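You operate a simulated robot arm through the tools that you are given. There is no shell and no other tool. Be economical: measure what you need, move in short steps, check, and stop when the job is done.

You run a simulated two-armed robot. Do the job below in one go: nothing can be reset, and whatever is moved stays where it is left.

Task
Put the black block labelled "roll" from the beige table on the white sample card and the black block labelled "2-4" on the black strap roll. Push the left grey drawer shut. Push the right grey drawer shut. Take the grey keypad and put it on the flat white cover. Any order will do.

It is judged by the outcome, as a careful person would: the job done as asked, and still so three seconds after it is handed in. It fails if anything else is knocked over, pushed out of place, dropped, spilled or broken. Lids that push on must go on centred and level and be pressed home; caps that screw on are set level and turned clockwise until they are tight.

Robot
Two 7-joint arms with two-finger parallel grippers on one trunk, on a base that drives. Base frame: it is fixed to the floor where the robot stands at the start and does not move with it; the origin is under the middle of the robot, x ahead of it, y to its left, z up; the surface under the hand at the start is at about z = 0.8. Units: m, rad, N and s.
The left shoulder is at the start at [0.02, 0.138, 1.175], the right one opposite. With the tool pointing down near the work surface each hand reaches from about 0.1 to 0.5 m from the robot's upright axis, wherever it stands, measured 20 degrees to its own side. Places, roughly: black block [0.5, 0, 0.75]; black strap roll (5x5x2 cm) [0.6, 0.1, 0.8]; flat white cover (22x15x2 cm) [1.2, -2.7, 0.8]; grey keypad [1.5, -2.5, 0.75]; left grey drawer [2.5, -2.1, 0.7]; right grey drawer [2.1, -2.2, 0.7]; white sample card [1, 0, 0.75]. Payload 1.57 kg a hand.
The TCP of each hand is the grasp point between the finger pads, 0.03 m short of the fingertips. In the tool frame z runs along the fingers and y along their closing line. The gripper opens to 0.08 m. The fingers are 0.017 m wide and 0.012 m thick; the gripper's body (0.04 by 0.082 m) begins 0.08 m behind the TCP.
Orientation is that of the tool frame in the base frame, as a unit quaternion [w, x, y, z]. With the fingers straight down and closing along the base's y, the tool's x points along the base's -x, its y along +y and its z along -z.

Tools
- The arms move only by the tool jog_arm. It takes "left_motion", "right_motion" or both (then of equal length, played together; a hand with none holds still); each is a list of rows, each a list of 2 entries, a list of its own where there are three numbers: the shift along the base's x, y, z in m, then the turn, a rotation vector about the base's x, y, z in rad. In form: [[[tx, ty, tz], [wx, wy, wz]], ...]. A call has 1 to 12 rows; each row is the pose to reach, as a shift and turn from the pose commanded when the call began. "left_claw" and "right_claw" are, for a hand that has rows, the opening, from 0 (shut) to 1 (fully open), set as the call begins (left out, the last holds). Rows are played at 5 a second. More than 0.05 m and 0.15 rad between two rows, or a gripper value outside its range, and nothing of the call is played. Where a pose cannot be reached the arm comes as near as it can. A force on the tool above 40 N (or 10 N above the force at the start of the call, whichever is more), or a blocked arm, ends the call early, and 0.2 s more pass. Each finger travels about 0.045 m/s and halts on what it meets, pressing with about 27 N; the grip force reading is that of the motor and also rises with nothing between the fingers. The clock runs only during rows and for 0.2 s after the last one: add rows that repeat a pose to give the fingers time. It gives the time, the measured TCP pose, the force on the tool (base axes), the opening and the grip force at its end, in the units of the frame above (readings bear some noise), with the torque about the TCP (base axes, N m) and any sound that the robot's microphone picked up.
- Cameras (640 x 400 px; columns grow to the right, rows downward): "scene" is now at [0.1904, 0.0243, 1.0915]; the picture's right is [0.27, -0.96, 0.00], its down [-0.22, -0.06, -0.97] and it looks along [0.94, 0.26, -0.23] (base axes); focal length 214 px, centre (320, 200). "left" rides on the left gripper at [0.072, 0.007, -0.122] in its tool frame; the picture's right is [-0.09, 1.00, 0.00], its down [-0.84, -0.08, -0.54] and it looks along [-0.54, -0.05, 0.84] (tool axes); focal length 238 px, centre (320, 200). "right" rides on the right gripper at [0.072, -0.007, -0.122] in its tool frame; the picture's right is [0.09, 1.00, 0.00], its down [-0.84, 0.08, -0.54] and it looks along [-0.54, 0.05, 0.84] (tool axes); focal length 238 px, centre (320, 200). There is no depth. A picture from a camera that has moved, and an enlarged one, comes with that camera's place and axes in the base frame and with its lens.
- camera(camera): a new picture of that camera. It takes no simulated time.
- lift_body(by): slides the trunk up (or, below 0, down) by that many m; the arms and the scene camera ride with it, the base frame stays. It gives what a move gives, with no picture.
- base_move(legs): drives the robot by 1 to 6 legs, each [ahead, left, turn to the left] in m, m and rad, along the robot's own axes; the way and the turn of a leg run together, so that a leg with both is an arc; at most 1.5 m and 3.142 rad a leg. The arms and the cameras ride along, it lands a little off, and it stops where it bumps. It gives what a move gives.
- turn_head(pan, tilt): turns the head with the scene camera to pan (to the left, within 1.047 rad either way) and tilt (down, from -0.506 to 1.204), counted from straight ahead of the robot. It gives what a move gives.
- inspect(camera, box): a new picture of the part [left, top, right, bottom] of that camera's present view, enlarged. It takes no simulated time.
- finish_job(): hands the job in; it is judged then, once.

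Work in short steps. Places have to be worked out from the pictures, the camera data and where the tool is seen: move nearer, look again, correct. Check each grasp and each placing, and mend what went wrong. You have 165 turns and 122 pictures in all, those below and enlarged ones among them. Open the grippers and draw the arms clear of the work before you hand the job in, unless the task says otherwise; then end with one line.

The tools are called after "Call:" as a command line: name --argument value ..., lists and objects as JSON in quotes. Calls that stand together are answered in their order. jog_arm: Moves the arms, as the interface text tells. Its arguments: {"type":"object","properties":{"left_motion":{"type":"array","items":{"type":"array"}},"left_claw":{"type":"number"},"right_motion":{"type":"array","items":{"type":"array"}},"right_claw":{"type":"number"}},"required":[]} The other tools are called the same way: lift_body (by) slides the trunk up or down; base_move (legs) drives the base; turn_head (pan, tilt) turns the head that bears the scene camera; camera (camera) takes a picture; inspect (camera, box) takes an enlarged picture of a part of a camera's view; finish_job () hands the job in.

At the start:

```text
t: 0.0
left_tool_pos: [0.3924, 0.2824, 1.0634]
left_tcp_rot: [0.0, 0.001, 1.0, 0.001]
left_wrist_force: [0.9, -0.3, 1.0]
left_ft_torque: [0.01, 0.03, -0.03]
left_opening: 0.0801
left_grasp_force: 0.1
right_tool_pos: [0.3853, -0.1045, 1.0762]
right_tcp_rot: [-0.016, 0.001, 1.0, 0.0]
right_wrist_force: [-0.5, -0.2, -0.3]
right_ft_torque: [0.02, -0.01, 0.02]
right_opening: 0.08
right_grasp_force: 0.1
trunk travel left (down, up): [-0.55, 0.69]
robot x, y, heading: [0.0001, 0.0021, 0.002]
head pan, tilt: [0.271, 0.232]
```

scene: 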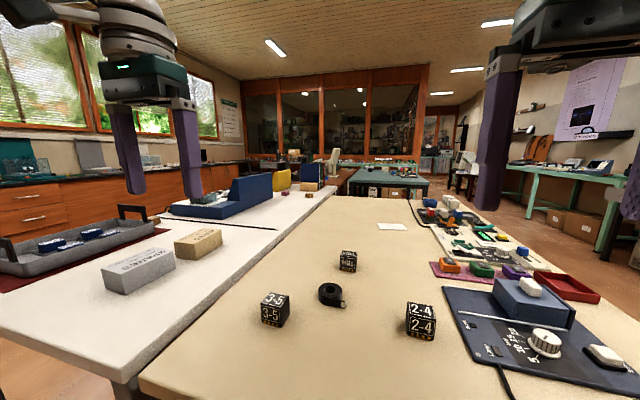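
right: 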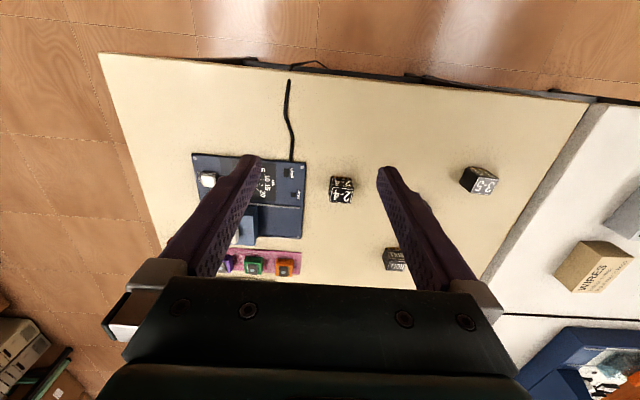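
left: 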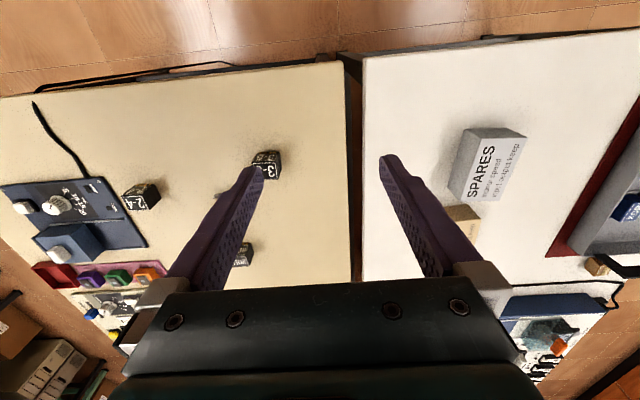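

The pictures show the beige table with three blocks, the strap roll and the sample card. I'll enlarge the blocks to read the labels and locate them.

Call:
inspect --camera "scene" --box '[240, 210, 460, 350]'

Call:
inspect --camera "right" --box '[300, 140, 520, 280]'

```text
2.86 times, centred on (350, 280) of scene
camera zoom: at [0.1904, 0.0243, 1.0915], right [0.27, -0.96, 0.0], down [-0.22, -0.06, -0.97], along [0.94, 0.26, -0.23], focal length 613 px, centre (234, -29)
```

zoom: 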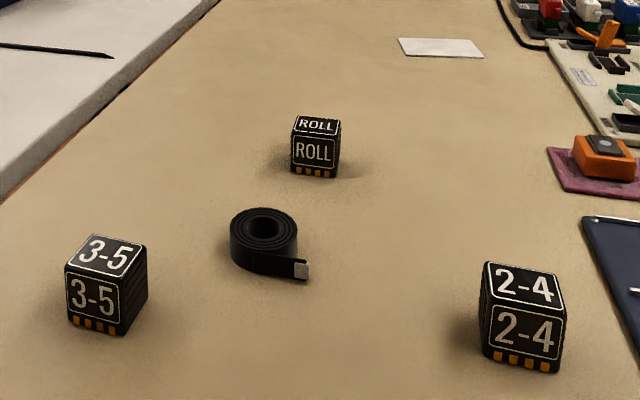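

```text
2.86 times, centred on (410, 210) of right
camera zoom: at [0.3192, -0.11, 1.1988], right [-0.09, 1.0, 0.0], down [0.85, 0.08, 0.52], along [0.51, 0.05, -0.86], focal length 681 px, centre (63, 171)
```

zoom: 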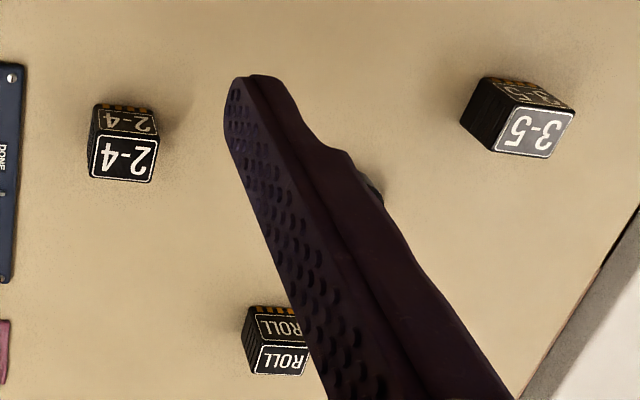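

From the scene and right views together, 2-4's top is at about [0.52,-0.05,0.84], ROLL is near [0.68,0.086], the strap roll near [0.557,0.104] and the card near [1.02,-0.035]. The card is far away, so I'll look down at the table edge and then towards the right side.

Call:
turn_head --pan -0.3 --tilt 0.75

Call:
camera --camera "scene"

Call:
turn_head --pan -0.9 --tilt 0.25

Call:
camera --camera "scene"

```text
t: 1.0
left_tool_pos: [0.3916, 0.283, 1.0641]
left_tcp_rot: [0.0, 0.0, 1.0, 0.0]
left_wrist_force: [0.4, -0.3, 0.7]
left_ft_torque: [0.04, -0.01, 0.06]
left_opening: 0.0799
left_grasp_force: 0.0
right_tool_pos: [0.3845, -0.1054, 1.0726]
right_tcp_rot: [-0.017, 0.001, 1.0, -0.001]
right_wrist_force: [-0.2, -0.7, -0.2]
right_ft_torque: [-0.03, -0.01, 0.01]
right_opening: 0.0801
right_grasp_force: 0.1
trunk travel left (down, up): [-0.55, 0.69]
robot x, y, heading: [0.0022, -0.0004, 0.004]
head pan, tilt: [-0.3, 0.75]
```

```text
116 pictures are left
camera scene: at [0.1797, -0.025, 1.0448], right [-0.29, -0.96, 0.0], down [-0.65, 0.2, -0.73], along [0.7, -0.22, -0.68], focal length 214 px, centre (320, 200)
```

scene: 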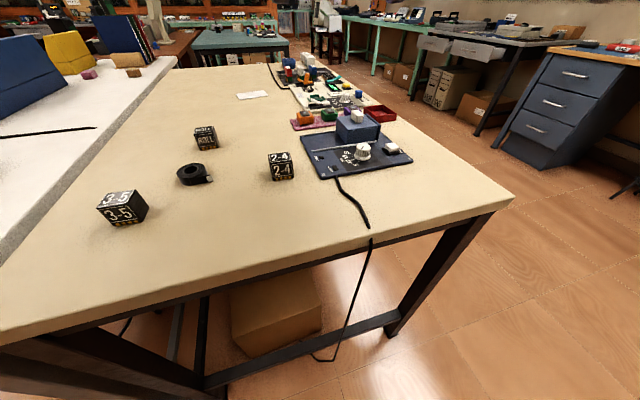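

```text
t: 2.0
left_tool_pos: [0.3917, 0.2822, 1.0646]
left_tcp_rot: [0.0, 0.0, 1.0, 0.0]
left_wrist_force: [0.1, 0.4, 0.5]
left_ft_torque: [-0.02, 0.0, 0.02]
left_opening: 0.0798
left_grasp_force: 0.1
right_tool_pos: [0.3854, -0.105, 1.0737]
right_tcp_rot: [-0.016, 0.001, 1.0, -0.001]
right_wrist_force: [-0.7, 0.7, 0.1]
right_ft_torque: [-0.01, 0.0, 0.01]
right_opening: 0.08
right_grasp_force: 0.0
trunk travel left (down, up): [-0.55, 0.69]
robot x, y, heading: [0.0037, -0.0006, 0.002]
head pan, tilt: [-0.901, 0.25]
```

```text
115 pictures are left
camera scene: at [0.1585, -0.0737, 1.0898], right [-0.78, -0.62, 0.0], down [-0.15, 0.19, -0.97], along [0.6, -0.76, -0.25], focal length 214 px, centre (320, 200)
```

scene: 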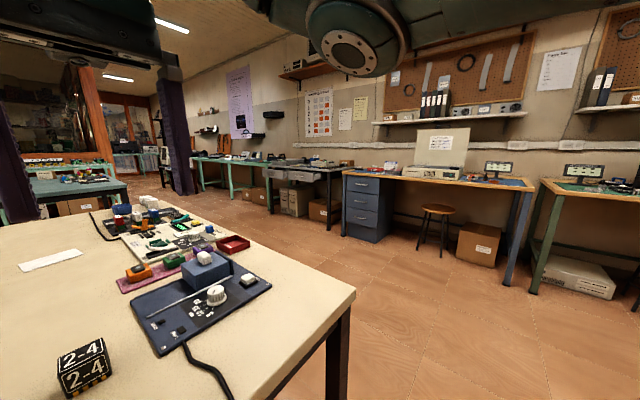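

The table's near edge is at about x=0.34 and its right edge at about y=-0.41, with a free aisle on the right. I'll look down to see the robot's own base and judge how close it can get.

Call:
turn_head --pan 0.0 --tilt 1.2

Call:
camera --camera "scene"

```text
t: 3.2
left_tool_pos: [0.3911, 0.2825, 1.0641]
left_tcp_rot: [0.0, -0.001, 1.0, 0.001]
left_wrist_force: [-0.4, 0.2, -0.1]
left_ft_torque: [-0.02, 0.01, 0.0]
left_opening: 0.08
left_grasp_force: 0.0
right_tool_pos: [0.3845, -0.1046, 1.073]
right_tcp_rot: [-0.016, 0.001, 1.0, -0.001]
right_wrist_force: [-0.7, 0.1, 0.0]
right_ft_torque: [-0.01, 0.02, 0.02]
right_opening: 0.08
right_grasp_force: 0.0
trunk travel left (down, up): [-0.55, 0.69]
robot x, y, heading: [-0.0012, 0.0028, -0.003]
head pan, tilt: [0.0, 1.201]
```

```text
114 pictures are left
camera scene: at [0.1564, -0.0006, 1.0131], right [0.0, -1.0, 0.0], down [-0.93, 0.0, -0.36], along [0.36, 0.0, -0.93], focal length 214 px, centre (320, 200)
```

scene: 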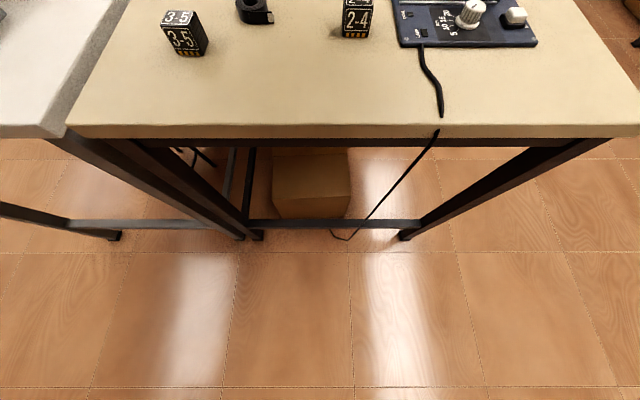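

The robot's base isn't visible and the table edge is at x≈0.34. I'll drive forward carefully to see how near it may come.

Call:
base_move --legs '[[0.12, 0, 0]]'

Call:
turn_head --pan 0.0 --tilt 0.7

Call:
camera --camera "scene"

```text
t: 4.5
left_tool_pos: [0.5118, 0.282, 1.0639]
left_tcp_rot: [0.0, 0.001, 1.0, 0.0]
left_wrist_force: [-0.1, -0.3, 0.0]
left_ft_torque: [-0.03, -0.02, 0.01]
left_opening: 0.0799
left_grasp_force: 0.0
right_tool_pos: [0.5062, -0.1057, 1.0734]
right_tcp_rot: [-0.016, 0.001, 1.0, -0.001]
right_wrist_force: [-0.1, -0.3, 0.4]
right_ft_torque: [0.03, 0.03, 0.01]
right_opening: 0.0798
right_grasp_force: 0.0
trunk travel left (down, up): [-0.55, 0.69]
robot x, y, heading: [0.1209, 0.0032, 0.001]
head pan, tilt: [0.0, 1.201]
```

```text
t: 5.4
left_tool_pos: [0.5129, 0.2811, 1.0659]
left_tcp_rot: [0.0, 0.001, 1.0, 0.0]
left_wrist_force: [-1.0, -0.6, 0.4]
left_ft_torque: [0.01, 0.01, -0.02]
left_opening: 0.0801
left_grasp_force: 0.0
right_tool_pos: [0.5062, -0.1055, 1.0733]
right_tcp_rot: [-0.017, 0.001, 1.0, -0.001]
right_wrist_force: [0.2, -0.7, 0.1]
right_ft_torque: [0.0, -0.02, 0.01]
right_opening: 0.0798
right_grasp_force: 0.1
trunk travel left (down, up): [-0.55, 0.69]
robot x, y, heading: [0.122, 0.0034, -0.001]
head pan, tilt: [0.0, 0.7]
```

```text
113 pictures are left
camera scene: at [0.3059, -0.0009, 1.0489], right [0.0, -1.0, 0.0], down [-0.64, 0.0, -0.76], along [0.76, 0.0, -0.64], focal length 214 px, centre (320, 200)
```

scene: 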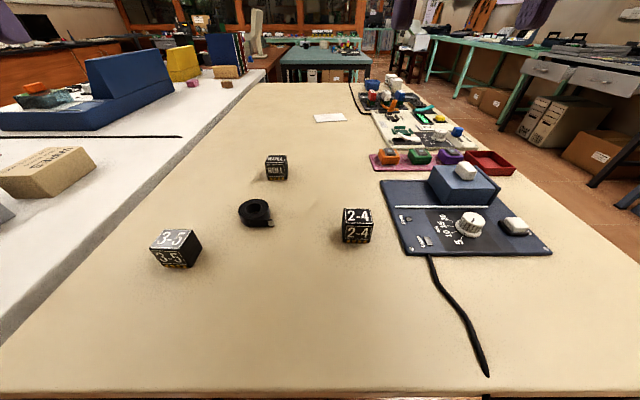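

The drive was clean, and the new view confirms 2-4 at about [0.52,-0.053]. I'll bring the right hand above it.

Call:
jog_arm --right_motion '[[[0.007, 0.026, -0.03], [0, 0, 0]], [[0.014, 0.052, -0.06], [0, 0, 0]], [[0.014, 0.052, -0.1], [0, 0, 0]], [[0.014, 0.052, -0.14], [0, 0, 0]]]' --right_claw 1

Call:
camera --camera "right"

Call:
camera --camera "scene"

```text
t: 6.4
left_tool_pos: [0.5122, 0.282, 1.0647]
left_tcp_rot: [0.0, 0.001, 1.0, 0.001]
left_wrist_force: [-0.2, -0.8, 0.4]
left_ft_torque: [0.0, -0.04, -0.02]
left_opening: 0.0801
left_grasp_force: 0.1
right_tool_pos: [0.5188, -0.0548, 0.9328]
right_tcp_rot: [-0.016, 0.0, 1.0, -0.001]
right_wrist_force: [0.0, 0.7, 0.2]
right_ft_torque: [-0.04, 0.01, 0.01]
right_opening: 0.0801
right_grasp_force: 0.1
trunk travel left (down, up): [-0.55, 0.69]
robot x, y, heading: [0.1221, -0.0013, -0.003]
head pan, tilt: [0.0, 0.7]
```

```text
112 pictures are left
camera right: at [0.4538, -0.0605, 1.0564], right [-0.09, 1.0, 0.0], down [0.85, 0.08, 0.51], along [0.51, 0.05, -0.86], focal length 238 px, centre (320, 200)
```

right: 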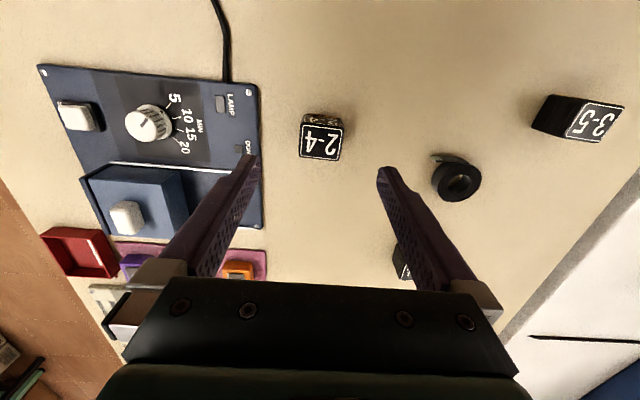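

```text
111 pictures are left
camera scene: at [0.3058, -0.0009, 1.049], right [0.0, -1.0, 0.0], down [-0.64, 0.0, -0.76], along [0.76, 0.0, -0.64], focal length 214 px, centre (320, 200)
```

scene: 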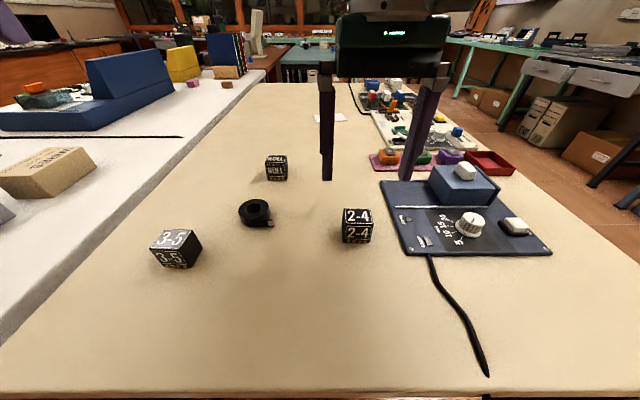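

Both views agree that the block top is at [0.521,-0.054] with its edges square to the base axes. I'll descend around it and close.

Call:
jog_arm --right_motion '[[[0.002, 0.001, -0.04], [0, 0, 0]], [[0.002, 0.001, -0.075], [0, 0, 0]], [[0.002, 0.001, -0.1], [0, 0, 0]], [[0.002, 0.001, -0.1], [0, 0, 0]]]'

Call:
camera --camera "scene"

```text
t: 7.4
left_tool_pos: [0.5136, 0.2821, 1.063]
left_tcp_rot: [0.0, 0.0, 1.0, 0.0]
left_wrist_force: [-0.1, 0.1, -0.2]
left_ft_torque: [0.03, -0.01, 0.0]
left_opening: 0.0798
left_grasp_force: 0.0
right_tool_pos: [0.5226, -0.0536, 0.8333]
right_tcp_rot: [-0.017, 0.0, 1.0, -0.001]
right_wrist_force: [1.1, -0.2, 0.5]
right_ft_torque: [0.0, 0.02, 0.03]
right_opening: 0.0801
right_grasp_force: 0.0
trunk travel left (down, up): [-0.55, 0.69]
robot x, y, heading: [0.1229, -0.0002, -0.004]
head pan, tilt: [0.0, 0.7]
```

```text
110 pictures are left
camera scene: at [0.306, -0.001, 1.049], right [0.0, -1.0, 0.0], down [-0.64, 0.0, -0.76], along [0.76, 0.0, -0.64], focal length 214 px, centre (320, 200)
```

scene: 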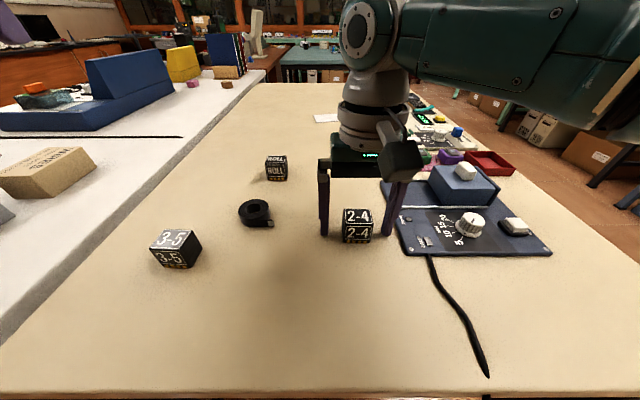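

The fingers straddle the block with its top visible between them, so I'll close and hold.

Call:
jog_arm --right_motion '[[[0, 0, 0], [0, 0, 0]], [[0, 0, 0], [0, 0, 0]], [[0, 0, 0], [0, 0, 0]], [[0, 0, 0], [0, 0, 0]], [[0, 0, 0], [0, 0, 0]]]' --right_claw 0

Call:
jog_arm --right_motion '[[[0, 0, 0.03], [0, 0, 0]], [[0, 0, 0.07], [0, 0, 0]]]'

Call:
camera --camera "scene"

Call:
camera --camera "right"

```text
t: 8.6
left_tool_pos: [0.5119, 0.282, 1.0644]
left_tcp_rot: [0.0, 0.0, 1.0, 0.001]
left_wrist_force: [-0.1, -0.4, 0.7]
left_ft_torque: [0.03, -0.01, -0.03]
left_opening: 0.0798
left_grasp_force: 0.0
right_tool_pos: [0.5223, -0.054, 0.8319]
right_tcp_rot: [-0.016, 0.001, 1.0, -0.001]
right_wrist_force: [-0.1, -0.1, -0.7]
right_ft_torque: [0.02, 0.0, 0.01]
right_opening: 0.0395
right_grasp_force: 27.4
trunk travel left (down, up): [-0.55, 0.69]
robot x, y, heading: [0.1236, 0.0016, 0.0]
head pan, tilt: [0.0, 0.7]
```

```text
t: 9.2
left_tool_pos: [0.5144, 0.2816, 1.0645]
left_tcp_rot: [0.0, 0.001, 1.0, 0.0]
left_wrist_force: [-0.2, 0.0, -0.1]
left_ft_torque: [-0.02, 0.02, 0.01]
left_opening: 0.0803
left_grasp_force: 0.1
right_tool_pos: [0.5212, -0.0523, 0.9042]
right_tcp_rot: [-0.018, 0.0, 1.0, -0.001]
right_wrist_force: [-0.4, 0.2, -0.1]
right_ft_torque: [0.0, 0.01, 0.02]
right_opening: 0.0
right_grasp_force: 20.5
trunk travel left (down, up): [-0.55, 0.69]
robot x, y, heading: [0.1229, -0.0024, 0.003]
head pan, tilt: [0.0, 0.7]
```

```text
109 pictures are left
camera scene: at [0.3061, -0.0009, 1.049], right [0.0, -1.0, 0.0], down [-0.64, 0.0, -0.77], along [0.77, 0.0, -0.64], focal length 214 px, centre (320, 200)
```

scene: 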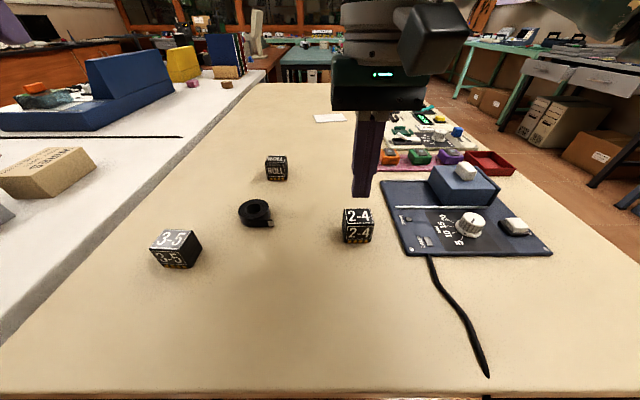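

```text
108 pictures are left
camera right: at [0.4554, -0.0573, 1.0299], right [-0.09, 1.0, 0.0], down [0.85, 0.08, 0.51], along [0.51, 0.05, -0.86], focal length 238 px, centre (320, 200)
```

right: 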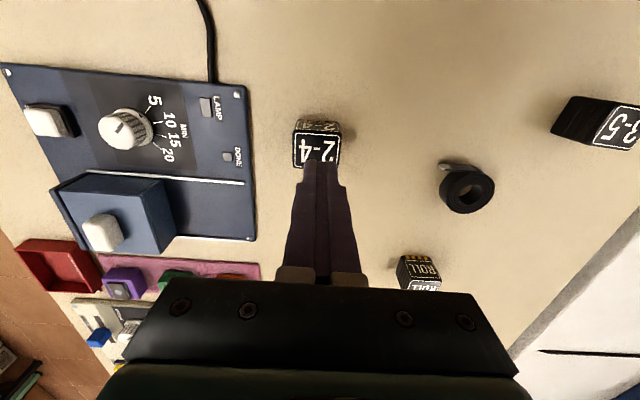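

The fingers closed on the block (0.0395 m) but slipped off when lifting, and it stands where it was. I'll enlarge both views to find its true place and height.

Call:
inspect --camera "scene" --box '[300, 160, 420, 260]'

Call:
inspect --camera "right" --box '[260, 90, 380, 190]'

```text
4.00 times, centred on (360, 210) of scene
camera zoom: at [0.3061, -0.0009, 1.049], right [0.0, -1.0, 0.0], down [-0.64, 0.0, -0.77], along [0.77, 0.0, -0.64], focal length 858 px, centre (160, 160)
```

zoom: 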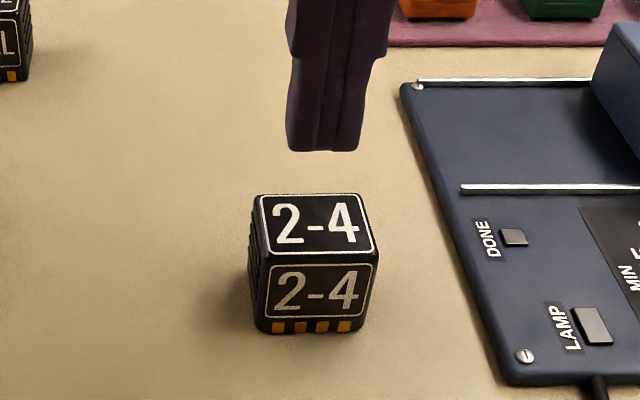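

```text
4.00 times, centred on (320, 140) of right
camera zoom: at [0.4554, -0.0573, 1.0299], right [-0.09, 1.0, 0.0], down [0.85, 0.08, 0.51], along [0.51, 0.05, -0.86], focal length 953 px, centre (320, 440)
```

zoom: 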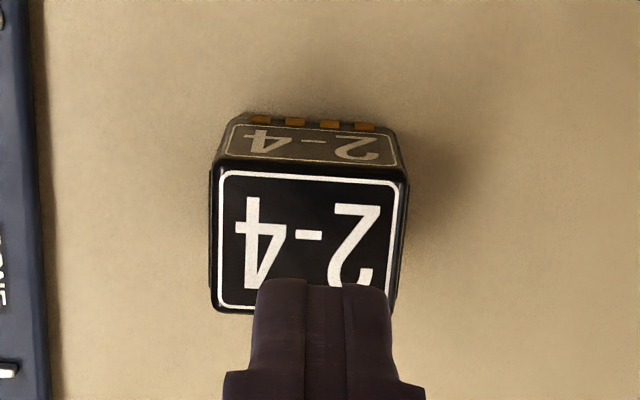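

Triangulating again puts the block at the same spot: top z=0.840, centre [0.521,-0.054], about 4 cm. The grasp place was right, so the fast lift must have slipped. I'll open, go back down a hair further, close, and lift slowly.

Call:
jog_arm --right_motion '[[[0, 0, 0], [0, 0, 0]], [[0, 0, 0], [0, 0, 0]], [[0, 0, 0], [0, 0, 0]], [[0, 0, 0], [0, 0, 0]], [[0, -0.002, -0.035], [0, 0, 0]], [[0, -0.002, -0.07], [0, 0, 0]], [[0, -0.002, -0.074], [0, 0, 0]]]' --right_claw 1

Call:
jog_arm --right_motion '[[[0, 0, 0], [0, 0, 0]], [[0, 0, 0], [0, 0, 0]], [[0, 0, 0], [0, 0, 0]], [[0, 0, 0], [0, 0, 0]], [[0, 0, 0], [0, 0, 0]], [[0, 0, 0], [0, 0, 0]], [[0, 0, 0.002], [0, 0, 0]], [[0, 0, 0.005], [0, 0, 0]]]' --right_claw 0

Call:
inspect --camera "scene" --box '[300, 160, 420, 260]'

```text
t: 10.8
left_tool_pos: [0.5126, 0.2811, 1.064]
left_tcp_rot: [0.0, 0.001, 1.0, 0.001]
left_wrist_force: [0.3, 0.4, -0.7]
left_ft_torque: [-0.01, 0.0, -0.06]
left_opening: 0.08
left_grasp_force: 0.0
right_tool_pos: [0.5239, -0.0547, 0.832]
right_tcp_rot: [-0.016, 0.001, 1.0, -0.001]
right_wrist_force: [-0.5, 0.3, 0.0]
right_ft_torque: [-0.04, 0.0, 0.0]
right_opening: 0.0801
right_grasp_force: 0.0
trunk travel left (down, up): [-0.55, 0.69]
robot x, y, heading: [0.1195, 0.0042, -0.004]
head pan, tilt: [0.0, 0.7]
```

```text
t: 12.6
left_tool_pos: [0.512, 0.2825, 1.065]
left_tcp_rot: [0.0, 0.001, 1.0, 0.0]
left_wrist_force: [0.8, 1.0, -0.3]
left_ft_torque: [0.01, 0.0, 0.0]
left_opening: 0.0799
left_grasp_force: 0.0
right_tool_pos: [0.5223, -0.0548, 0.8345]
right_tcp_rot: [-0.017, 0.0, 1.0, -0.001]
right_wrist_force: [0.2, -0.1, -0.9]
right_ft_torque: [0.06, 0.04, -0.01]
right_opening: 0.0395
right_grasp_force: 26.8
trunk travel left (down, up): [-0.55, 0.69]
robot x, y, heading: [0.1197, -0.0027, -0.003]
head pan, tilt: [0.0, 0.7]
```

```text
4.00 times, centred on (360, 210) of scene
camera zoom: at [0.306, -0.0009, 1.049], right [0.0, -1.0, 0.0], down [-0.64, 0.0, -0.76], along [0.76, 0.0, -0.64], focal length 858 px, centre (160, 160)
```

zoom: 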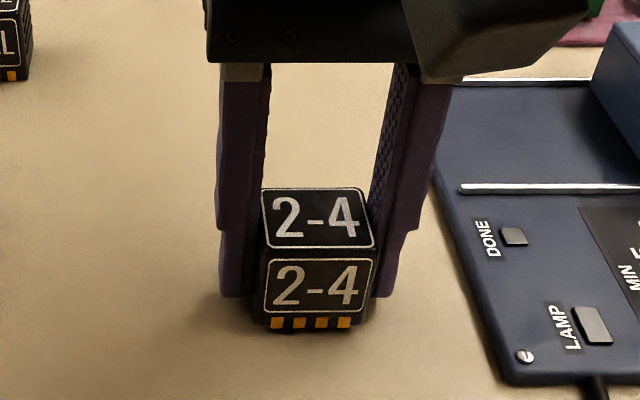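

It's lifting with the hand now. I'll continue slowly.

Call:
jog_arm --right_motion '[[[0, 0, 0.003], [0, 0, 0]], [[0, 0, 0.008], [0, 0, 0]], [[0, 0, 0.014], [0, 0, 0]], [[0, 0, 0.02], [0, 0, 0]], [[0, 0, 0.026], [0, 0, 0]], [[0, 0, 0.032], [0, 0, 0]], [[0, 0, 0.038], [0, 0, 0]], [[0, 0, 0.044], [0, 0, 0]], [[0, 0, 0.048], [0, 0, 0]], [[0, 0, 0.05], [0, 0, 0]]]'

Call:
inspect --camera "scene" --box '[240, 140, 420, 260]'

```text
t: 14.8
left_tool_pos: [0.5123, 0.282, 1.064]
left_tcp_rot: [-0.001, 0.0, 1.0, 0.0]
left_wrist_force: [0.3, -0.6, -0.5]
left_ft_torque: [-0.02, 0.04, 0.01]
left_opening: 0.08
left_grasp_force: 0.0
right_tool_pos: [0.522, -0.0546, 0.884]
right_tcp_rot: [-0.016, 0.001, 1.0, -0.001]
right_wrist_force: [0.0, 0.5, -0.1]
right_ft_torque: [0.03, -0.01, 0.02]
right_opening: 0.0395
right_grasp_force: 26.9
trunk travel left (down, up): [-0.55, 0.69]
robot x, y, heading: [0.1214, 0.0023, -0.001]
head pan, tilt: [0.0, 0.7]
```

```text
3.33 times, centred on (330, 200) of scene
camera zoom: at [0.306, -0.0009, 1.049], right [0.0, -1.0, 0.0], down [-0.64, 0.0, -0.76], along [0.76, 0.0, -0.64], focal length 715 px, centre (287, 200)
```

zoom: 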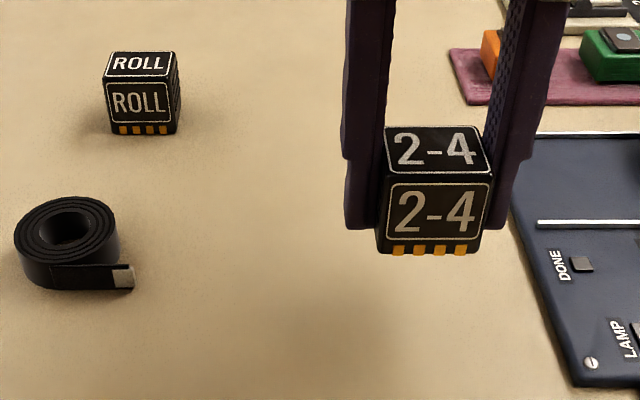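

It's held firmly and upright. The roll's centre is at about [0.556,0.1045] with its top at z≈0.82, so I'll carry the block over smoothly and look.

Call:
jog_arm --right_motion '[[[0.001, 0.004, 0.003], [0, 0, 0]], [[0.003, 0.014, 0.006], [0, 0, 0]], [[0.006, 0.03, 0.01], [0, 0, 0]], [[0.01, 0.048, 0.01], [0, 0, 0]], [[0.014, 0.066, 0.01], [0, 0, 0]], [[0.018, 0.084, 0.01], [0, 0, 0]], [[0.022, 0.102, 0.01], [0, 0, 0]], [[0.026, 0.12, 0.01], [0, 0, 0]], [[0.03, 0.138, 0.01], [0, 0, 0]], [[0.033, 0.15, 0.01], [0, 0, 0]], [[0.034, 0.157, 0.01], [0, 0, 0]], [[0.034, 0.159, 0.01], [0, 0, 0]]]'

Call:
inspect --camera "scene" --box '[180, 130, 360, 250]'

Call:
camera --camera "right"

Call:
camera --camera "left"

```text
t: 17.4
left_tool_pos: [0.5128, 0.2812, 1.064]
left_tcp_rot: [-0.001, 0.001, 1.0, -0.001]
left_wrist_force: [0.5, 0.8, -0.8]
left_ft_torque: [-0.01, 0.0, 0.02]
left_opening: 0.0799
left_grasp_force: 0.2
right_tool_pos: [0.5205, 0.0423, 0.8983]
right_tcp_rot: [-0.017, 0.001, 1.0, -0.001]
right_wrist_force: [0.9, -0.1, -0.9]
right_ft_torque: [-0.01, -0.02, 0.0]
right_opening: 0.0395
right_grasp_force: 27.0
right hand out of reach, approached as far as the arm can: row 6, 7, 8, 9, 10, 11, 12
trunk travel left (down, up): [-0.55, 0.69]
robot x, y, heading: [0.122, 0.004, -0.004]
head pan, tilt: [0.0, 0.7]
```

```text
3.33 times, centred on (270, 190) of scene
camera zoom: at [0.306, -0.0009, 1.049], right [0.0, -1.0, 0.0], down [-0.64, 0.0, -0.76], along [0.76, 0.0, -0.64], focal length 715 px, centre (487, 233)
```

zoom: 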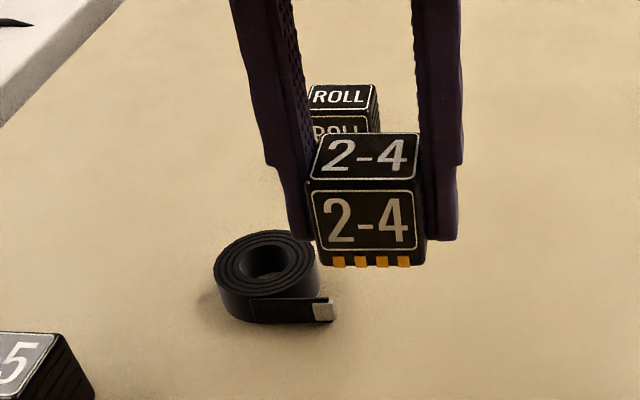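

```text
102 pictures are left
camera right: at [0.4544, 0.0368, 1.0231], right [-0.09, 1.0, 0.0], down [0.85, 0.08, 0.51], along [0.51, 0.05, -0.86], focal length 238 px, centre (320, 200)
```

right: 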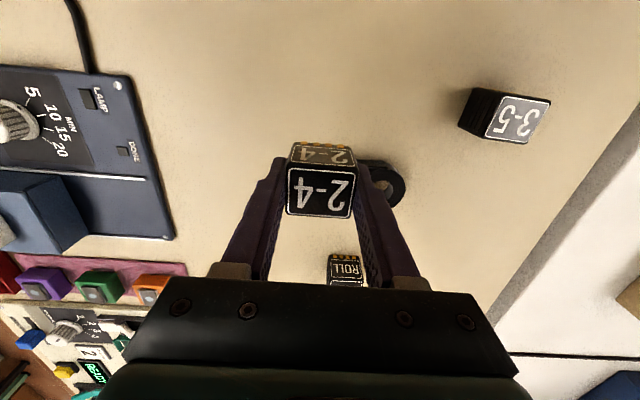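

```text
101 pictures are left
camera left: at [0.4408, 0.2887, 1.1873], right [0.09, 1.0, 0.0], down [0.84, -0.08, 0.54], along [0.54, -0.05, -0.84], focal length 238 px, centre (320, 200)
```

left: 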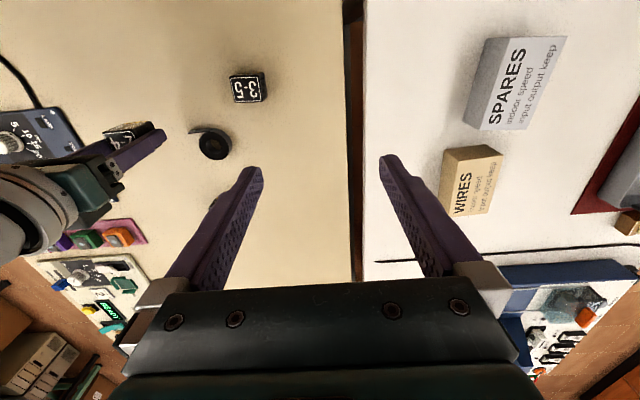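

The right arm ran out of reach at [0.5205,0.042] with the block still firmly held. I'll drive the base a little left and ahead to bring it over the roll.

Call:
base_move --legs '[[0.02, 0.065, 0]]'

Call:
camera --camera "scene"

```text
t: 18.4
left_tool_pos: [0.5337, 0.3458, 1.0654]
left_tcp_rot: [0.0, 0.001, 1.0, 0.0]
left_wrist_force: [0.1, -1.1, -0.2]
left_ft_torque: [-0.04, -0.02, -0.02]
left_opening: 0.0798
left_grasp_force: 0.1
right_tool_pos: [0.542, 0.1055, 0.8986]
right_tcp_rot: [-0.017, 0.001, 1.0, -0.001]
right_wrist_force: [-0.6, -0.5, 0.0]
right_ft_torque: [-0.02, 0.0, 0.01]
right_opening: 0.0394
right_grasp_force: 27.1
trunk travel left (down, up): [-0.55, 0.69]
robot x, y, heading: [0.1403, 0.0619, -0.004]
head pan, tilt: [0.0, 0.7]
```

```text
100 pictures are left
camera scene: at [0.3266, 0.0629, 1.049], right [0.0, -1.0, 0.0], down [-0.64, 0.0, -0.77], along [0.77, 0.0, -0.64], focal length 214 px, centre (320, 200)
```

scene: 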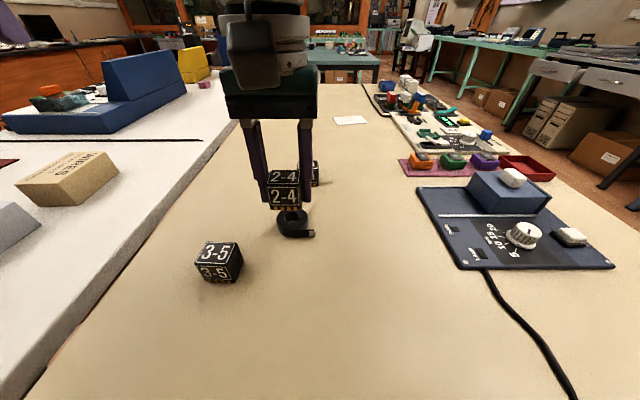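

I need about 1.4 cm more in x. I'll test with a tiny move which pose the arm takes as its reference after the clipped call.

Call:
jog_arm --right_motion '[[[0.002, 0, 0], [0, 0, 0]], [[0.004, 0, 0], [0, 0, 0]]]'

```text
t: 19.0
left_tool_pos: [0.533, 0.3456, 1.0654]
left_tcp_rot: [-0.001, 0.001, 1.0, 0.0]
left_wrist_force: [-0.3, -0.5, 0.5]
left_ft_torque: [0.04, 0.02, 0.0]
left_opening: 0.08
left_grasp_force: 0.1
right_tool_pos: [0.5429, 0.1036, 0.8986]
right_tcp_rot: [-0.014, 0.001, 1.0, 0.0]
right_wrist_force: [0.3, 1.2, -0.5]
right_ft_torque: [0.0, 0.01, 0.03]
right_opening: 0.0392
right_grasp_force: 26.9
trunk travel left (down, up): [-0.55, 0.69]
robot x, y, heading: [0.143, 0.0651, -0.0]
head pan, tilt: [0.0, 0.7]
```

The arm is at its limit here. I'll move the base further left and ahead so the spot is well inside reach, then bring the arm back right.

Call:
base_move --legs '[[0.025, 0.06, 0]]'

Call:
jog_arm --right_motion '[[[0, -0.006, 0.002], [0, 0, 0]], [[-0.002, -0.016, 0.002], [0, 0, 0]], [[-0.005, -0.03, 0.002], [0, 0, 0]], [[-0.007, -0.044, 0.002], [0, 0, 0]], [[-0.009, -0.055, 0.002], [0, 0, 0]], [[-0.01, -0.06, 0.002], [0, 0, 0]]]'

Call:
camera --camera "scene"

```text
t: 20.0
left_tool_pos: [0.5579, 0.4036, 1.0652]
left_tcp_rot: [-0.001, 0.0, 1.0, 0.0]
left_wrist_force: [0.8, -0.5, 0.2]
left_ft_torque: [0.02, 0.01, 0.01]
left_opening: 0.0801
left_grasp_force: 0.0
right_tool_pos: [0.5696, 0.162, 0.8988]
right_tcp_rot: [-0.015, 0.001, 1.0, 0.001]
right_wrist_force: [1.0, 0.1, -0.1]
right_ft_torque: [-0.05, 0.0, 0.01]
right_opening: 0.0393
right_grasp_force: 26.6
trunk travel left (down, up): [-0.55, 0.69]
robot x, y, heading: [0.1663, 0.1229, -0.003]
head pan, tilt: [0.0, 0.7]
```

```text
t: 21.4
left_tool_pos: [0.5577, 0.4041, 1.0639]
left_tcp_rot: [0.0, 0.001, 1.0, 0.0]
left_wrist_force: [-0.2, 0.5, 0.1]
left_ft_torque: [-0.01, 0.0, 0.01]
left_opening: 0.0801
left_grasp_force: 0.1
right_tool_pos: [0.5587, 0.1028, 0.9027]
right_tcp_rot: [-0.015, 0.001, 1.0, 0.0]
right_wrist_force: [-0.3, 0.5, -0.8]
right_ft_torque: [0.01, -0.03, 0.0]
right_opening: 0.0396
right_grasp_force: 27.2
trunk travel left (down, up): [-0.55, 0.69]
robot x, y, heading: [0.1636, 0.1216, 0.005]
head pan, tilt: [0.0, 0.7]
```

```text
99 pictures are left
camera scene: at [0.3516, 0.1209, 1.049], right [0.0, -1.0, 0.0], down [-0.64, 0.0, -0.76], along [0.76, 0.0, -0.64], focal length 214 px, centre (320, 200)
```

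scene: 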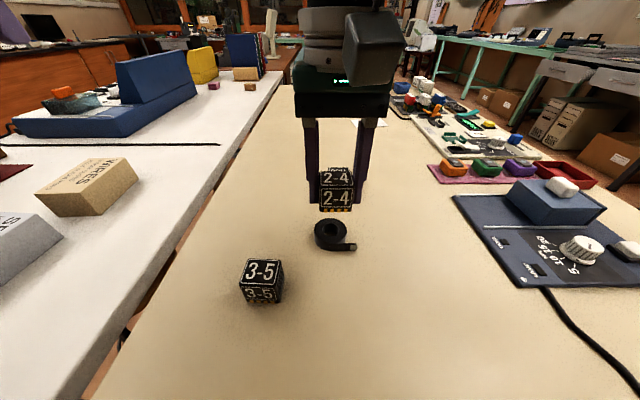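

The block is now near the roll's spot. I'll enlarge to refine the roll's centre before lowering.

Call:
inspect --camera "scene" --box '[280, 160, 400, 260]'

```text
4.00 times, centred on (340, 210) of scene
camera zoom: at [0.3516, 0.1209, 1.049], right [0.0, -1.0, 0.0], down [-0.64, 0.0, -0.76], along [0.76, 0.0, -0.64], focal length 858 px, centre (240, 160)
```

zoom: 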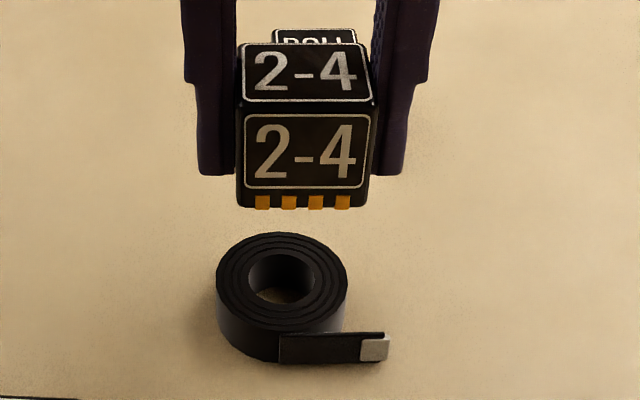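

The roll's centre is [0.555,0.106], so the block needs −0.002 x and +0.003 y. I'll lower to just above contact.

Call:
jog_arm --right_motion '[[[-0.002, 0.003, -0.006], [0, 0, 0]], [[-0.002, 0.003, -0.016], [0, 0, 0]], [[-0.002, 0.003, -0.026], [0, 0, 0]], [[-0.002, 0.003, -0.036], [0, 0, 0]], [[-0.002, 0.003, -0.042], [0, 0, 0]], [[-0.002, 0.003, -0.045], [0, 0, 0]]]'

Call:
inspect --camera "scene" --box '[280, 160, 400, 260]'

```text
t: 22.8
left_tool_pos: [0.5575, 0.4036, 1.065]
left_tcp_rot: [-0.001, 0.001, 1.0, -0.001]
left_wrist_force: [0.2, -0.1, 0.1]
left_ft_torque: [-0.02, 0.0, 0.03]
left_opening: 0.08
left_grasp_force: 0.1
right_tool_pos: [0.5565, 0.1054, 0.8571]
right_tcp_rot: [-0.015, 0.001, 1.0, 0.0]
right_wrist_force: [0.4, -0.7, -0.5]
right_ft_torque: [0.01, 0.0, 0.01]
right_opening: 0.0389
right_grasp_force: 27.6
trunk travel left (down, up): [-0.55, 0.69]
robot x, y, heading: [0.1642, 0.1201, -0.004]
head pan, tilt: [0.0, 0.7]
```

```text
4.00 times, centred on (340, 210) of scene
camera zoom: at [0.3515, 0.1209, 1.049], right [0.0, -1.0, 0.0], down [-0.64, 0.0, -0.76], along [0.76, 0.0, -0.64], focal length 858 px, centre (240, 160)
```

zoom: 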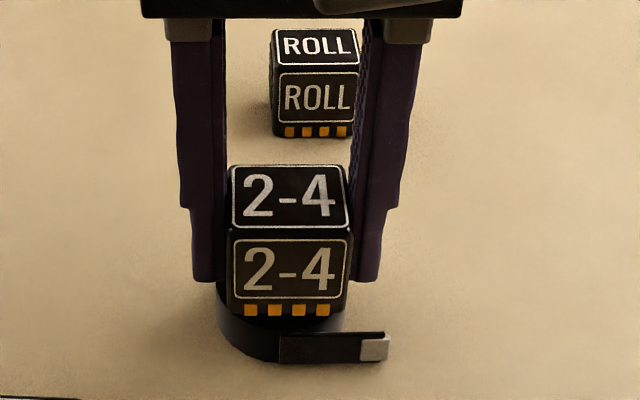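

The block is centred over the roll, a few mm above it. I'll lower gently until there's contact.

Call:
jog_arm --right_motion '[[[0, 0, -0.002], [0, 0, 0]], [[0, 0, -0.004], [0, 0, 0]], [[0, 0, -0.005], [0, 0, 0]], [[0, 0, -0.005], [0, 0, 0]]]'

Call:
inspect --camera "scene" --box '[280, 160, 400, 260]'

```text
t: 23.8
left_tool_pos: [0.5587, 0.4039, 1.0644]
left_tcp_rot: [0.0, 0.002, 1.0, 0.001]
left_wrist_force: [0.3, 0.2, -1.0]
left_ft_torque: [0.0, -0.02, 0.03]
left_opening: 0.08
left_grasp_force: 0.0
right_tool_pos: [0.5562, 0.1056, 0.8501]
right_tcp_rot: [-0.015, 0.001, 1.0, 0.0]
right_wrist_force: [0.7, 0.2, -1.0]
right_ft_torque: [0.0, 0.0, 0.01]
right_opening: 0.0393
right_grasp_force: 27.3
trunk travel left (down, up): [-0.55, 0.69]
robot x, y, heading: [0.1671, 0.1203, -0.004]
head pan, tilt: [0.0, 0.7]
```

```text
4.00 times, centred on (340, 210) of scene
camera zoom: at [0.3516, 0.1209, 1.049], right [0.0, -1.0, 0.0], down [-0.64, 0.0, -0.76], along [0.76, 0.0, -0.64], focal length 858 px, centre (240, 160)
```

zoom: 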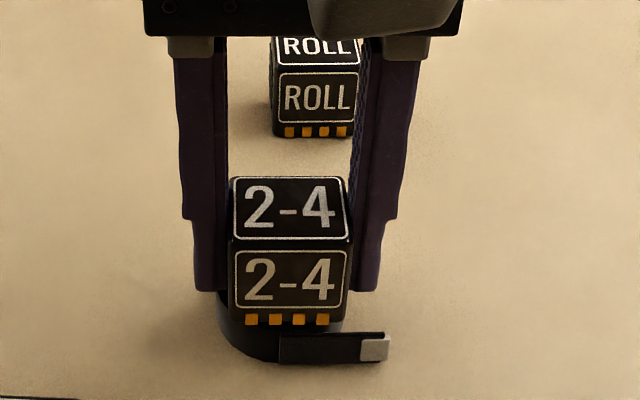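

There's no contact force yet; I'll go down in 1 mm steps.

Call:
jog_arm --right_motion '[[[0, 0, -0.001], [0, 0, 0]], [[0, 0, -0.002], [0, 0, 0]], [[0, 0, -0.002], [0, 0, 0]]]'

```text
t: 24.6
left_tool_pos: [0.559, 0.4038, 1.0652]
left_tcp_rot: [0.0, 0.001, 1.0, 0.0]
left_wrist_force: [-0.1, 0.4, -0.4]
left_ft_torque: [0.0, 0.01, 0.04]
left_opening: 0.0799
left_grasp_force: 0.2
right_tool_pos: [0.5573, 0.1066, 0.8486]
right_tcp_rot: [-0.015, 0.001, 1.0, 0.0]
right_wrist_force: [-5.3, -1.7, 18.7]
right_ft_torque: [-0.24, 0.05, -0.04]
right_opening: 0.0393
right_grasp_force: 26.9
trunk travel left (down, up): [-0.55, 0.69]
robot x, y, heading: [0.1672, 0.1221, -0.001]
head pan, tilt: [0.0, 0.7]
```

There's contact (18.7 N up). I'll ease up 1 mm, open, then rise straight.

Call:
jog_arm --right_motion '[[[0, 0, 0.001], [0, 0, 0]], [[0, 0, 0.001], [0, 0, 0]]]'

Call:
jog_arm --right_motion '[[[0, 0, 0], [0, 0, 0]], [[0, 0, 0], [0, 0, 0]], [[0, 0, 0], [0, 0, 0]], [[0, 0, 0], [0, 0, 0]], [[0, 0, 0.02], [0, 0, 0]], [[0, 0, 0.05], [0, 0, 0]], [[0, 0, 0.08], [0, 0, 0]], [[0, 0, 0.12], [0, 0, 0]]]' --right_claw 0.9

Call:
camera --camera "scene"

Call:
camera --camera "right"

```text
t: 25.2
left_tool_pos: [0.5595, 0.4027, 1.0642]
left_tcp_rot: [0.0, 0.001, 1.0, -0.001]
left_wrist_force: [-0.4, -1.0, -0.2]
left_ft_torque: [0.02, -0.03, 0.0]
left_opening: 0.0802
left_grasp_force: 0.0
right_tool_pos: [0.5583, 0.1067, 0.8497]
right_tcp_rot: [-0.015, 0.0, 1.0, -0.001]
right_wrist_force: [-2.4, -0.3, 17.1]
right_ft_torque: [-0.01, 0.04, 0.0]
right_opening: 0.0392
right_grasp_force: 26.7
trunk travel left (down, up): [-0.55, 0.69]
robot x, y, heading: [0.1687, 0.119, -0.003]
head pan, tilt: [0.0, 0.7]
```

```text
t: 27.0
left_tool_pos: [0.5583, 0.4038, 1.0636]
left_tcp_rot: [0.0, 0.001, 1.0, 0.0]
left_wrist_force: [0.1, -0.1, 0.0]
left_ft_torque: [0.0, 0.0, 0.01]
left_opening: 0.0799
left_grasp_force: 0.0
right_tool_pos: [0.558, 0.1027, 0.9687]
right_tcp_rot: [-0.015, 0.0, 1.0, -0.001]
right_wrist_force: [-0.6, -0.5, 0.3]
right_ft_torque: [0.0, -0.02, -0.02]
right_opening: 0.0721
right_grasp_force: 0.1
trunk travel left (down, up): [-0.55, 0.69]
robot x, y, heading: [0.1666, 0.1182, -0.003]
head pan, tilt: [0.0, 0.7]
```

```text
95 pictures are left
camera scene: at [0.3519, 0.1207, 1.049], right [0.0, -1.0, 0.0], down [-0.64, 0.0, -0.77], along [0.77, 0.0, -0.64], focal length 214 px, centre (320, 200)
```

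scene: 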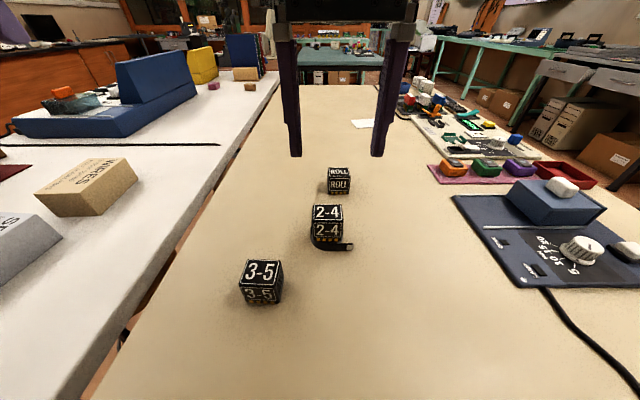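

```text
94 pictures are left
camera right: at [0.4911, 0.098, 1.0925], right [-0.09, 1.0, 0.0], down [0.85, 0.08, 0.52], along [0.51, 0.05, -0.86], focal length 238 px, centre (320, 200)
```

right: 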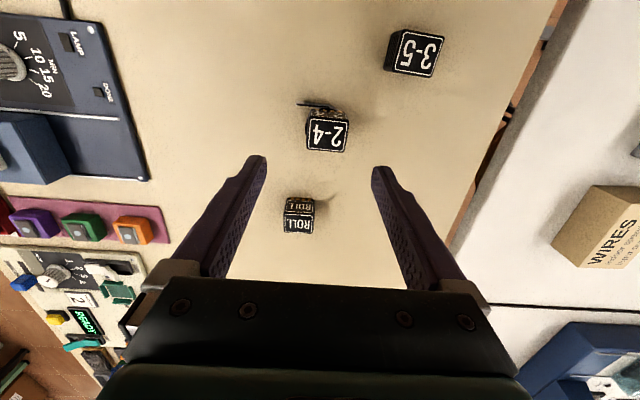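

2-4 stands centred and upright on the strap roll. ROLL is next at about [0.684,0.087]; since the card is hard to reach, I'll grasp it with the fingers leaning forward. First I'll try a little more base travel ahead.

Call:
base_move --legs '[[0.05, 0, 0]]'

Call:
jog_arm --right_motion '[[[0.01, -0.003, 0.02], [0, -0.12, 0]], [[0.02, -0.006, 0.02], [0, -0.24, 0]], [[0.03, -0.01, 0.02], [0, -0.36, 0]], [[0.04, -0.013, 0.02], [0, -0.48, 0]], [[0.05, -0.016, 0.0], [0, -0.6, 0]], [[0.06, -0.016, -0.02], [0, -0.6, 0]]]' --right_claw 1

Call:
camera --camera "scene"

Call:
camera --camera "right"

```text
t: 27.9
left_tool_pos: [0.609, 0.4036, 1.065]
left_tcp_rot: [0.0, 0.001, 1.0, 0.0]
left_wrist_force: [0.3, 0.6, 0.5]
left_ft_torque: [0.0, -0.05, -0.02]
left_opening: 0.0798
left_grasp_force: 0.0
right_tool_pos: [0.6088, 0.1046, 0.967]
right_tcp_rot: [-0.016, 0.001, 1.0, 0.0]
right_wrist_force: [0.5, 0.1, 0.2]
right_ft_torque: [-0.02, 0.01, 0.0]
right_opening: 0.0721
right_grasp_force: 0.1
trunk travel left (down, up): [-0.55, 0.69]
robot x, y, heading: [0.2162, 0.1245, -0.004]
head pan, tilt: [0.0, 0.7]
```

```text
t: 29.3
left_tool_pos: [0.6096, 0.404, 1.065]
left_tcp_rot: [-0.001, 0.0, 1.0, 0.0]
left_wrist_force: [-0.7, -0.7, 0.4]
left_ft_torque: [0.0, 0.0, -0.01]
left_opening: 0.08
left_grasp_force: 0.0
right_tool_pos: [0.6688, 0.0876, 0.948]
right_tcp_rot: [0.282, 0.001, 0.959, 0.0]
right_wrist_force: [-0.2, -0.2, -0.5]
right_ft_torque: [0.0, -0.03, -0.01]
right_opening: 0.08
right_grasp_force: 0.0
trunk travel left (down, up): [-0.55, 0.69]
robot x, y, heading: [0.2154, 0.122, -0.002]
head pan, tilt: [0.0, 0.7]
```

```text
93 pictures are left
camera scene: at [0.4023, 0.121, 1.049], right [0.0, -1.0, 0.0], down [-0.64, 0.0, -0.76], along [0.76, 0.0, -0.64], focal length 214 px, centre (320, 200)
```

scene: 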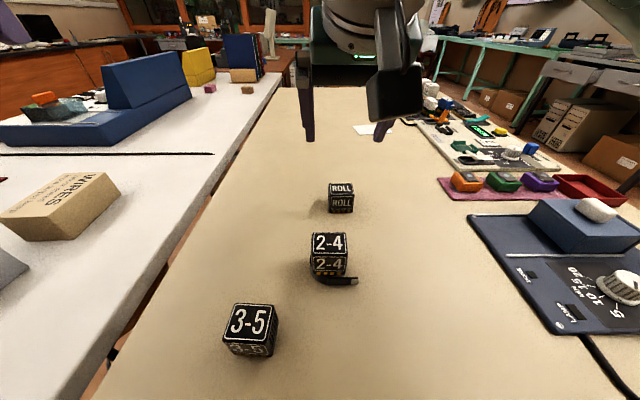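

```text
92 pictures are left
camera right: at [0.5438, 0.0824, 1.0117], right [-0.08, 1.0, -0.05], down [0.41, 0.08, 0.91], along [0.91, 0.05, -0.42], focal length 238 px, centre (320, 200)
```

right: 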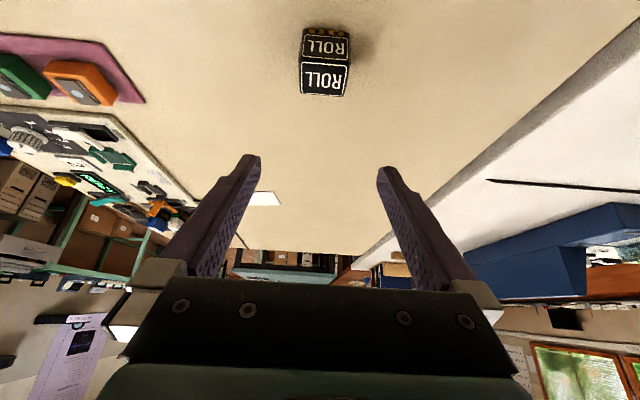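

Base axis is at x=0.215 with no bump. ROLL's top centre is [0.681,0.0875]; I'll descend with the leaning fingers on both sides of it.

Call:
jog_arm --right_motion '[[[0.002, 0, -0.03], [0, 0, 0]], [[0.004, 0, -0.06], [0, 0, 0]], [[0.006, 0, -0.09], [0, 0, 0]], [[0.006, 0, -0.105], [0, 0, 0]], [[0.006, 0, -0.114], [0, 0, 0]], [[0.006, 0, -0.114], [0, 0, 0]]]'

Call:
inspect --camera "scene" --box '[270, 130, 420, 230]'

Call:
camera --camera "right"

```text
t: 30.7
left_tool_pos: [0.6099, 0.4037, 1.0646]
left_tcp_rot: [0.0, 0.001, 1.0, 0.0]
left_wrist_force: [-0.1, -0.4, 0.2]
left_ft_torque: [-0.01, 0.0, -0.02]
left_opening: 0.08
left_grasp_force: 0.1
right_tool_pos: [0.6752, 0.0884, 0.8351]
right_tcp_rot: [0.281, 0.001, 0.96, 0.0]
right_wrist_force: [0.6, -0.3, 0.7]
right_ft_torque: [0.01, 0.02, -0.01]
right_opening: 0.0802
right_grasp_force: 0.0
trunk travel left (down, up): [-0.55, 0.69]
robot x, y, heading: [0.2133, 0.1217, -0.0]
head pan, tilt: [0.0, 0.7]
```

```text
4.00 times, centred on (345, 180) of scene
camera zoom: at [0.4023, 0.1209, 1.049], right [0.0, -1.0, 0.0], down [-0.64, 0.0, -0.76], along [0.76, 0.0, -0.64], focal length 858 px, centre (220, 280)
```

zoom: 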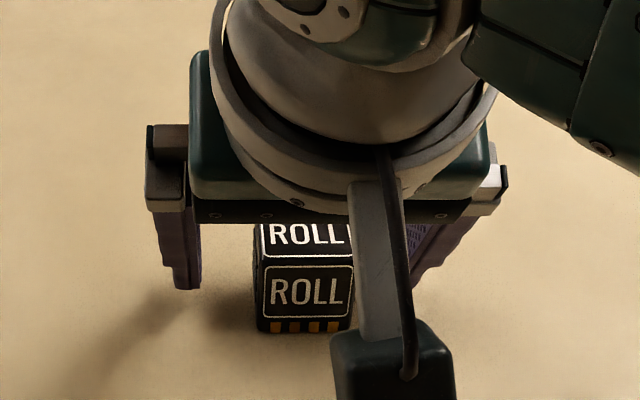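

```text
90 pictures are left
camera right: at [0.5499, 0.0832, 0.8987], right [-0.08, 1.0, -0.05], down [0.41, 0.08, 0.91], along [0.91, 0.05, -0.42], focal length 238 px, centre (320, 200)
```

right: 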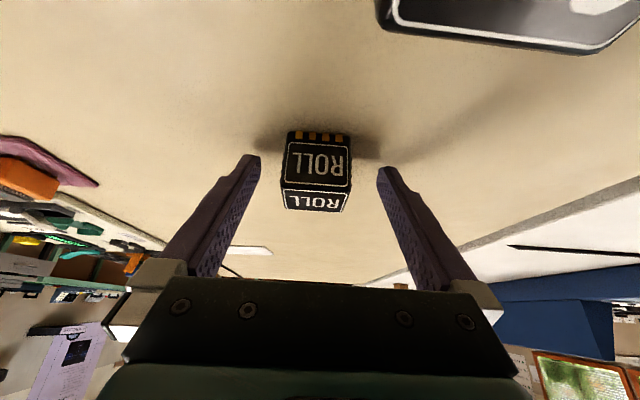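

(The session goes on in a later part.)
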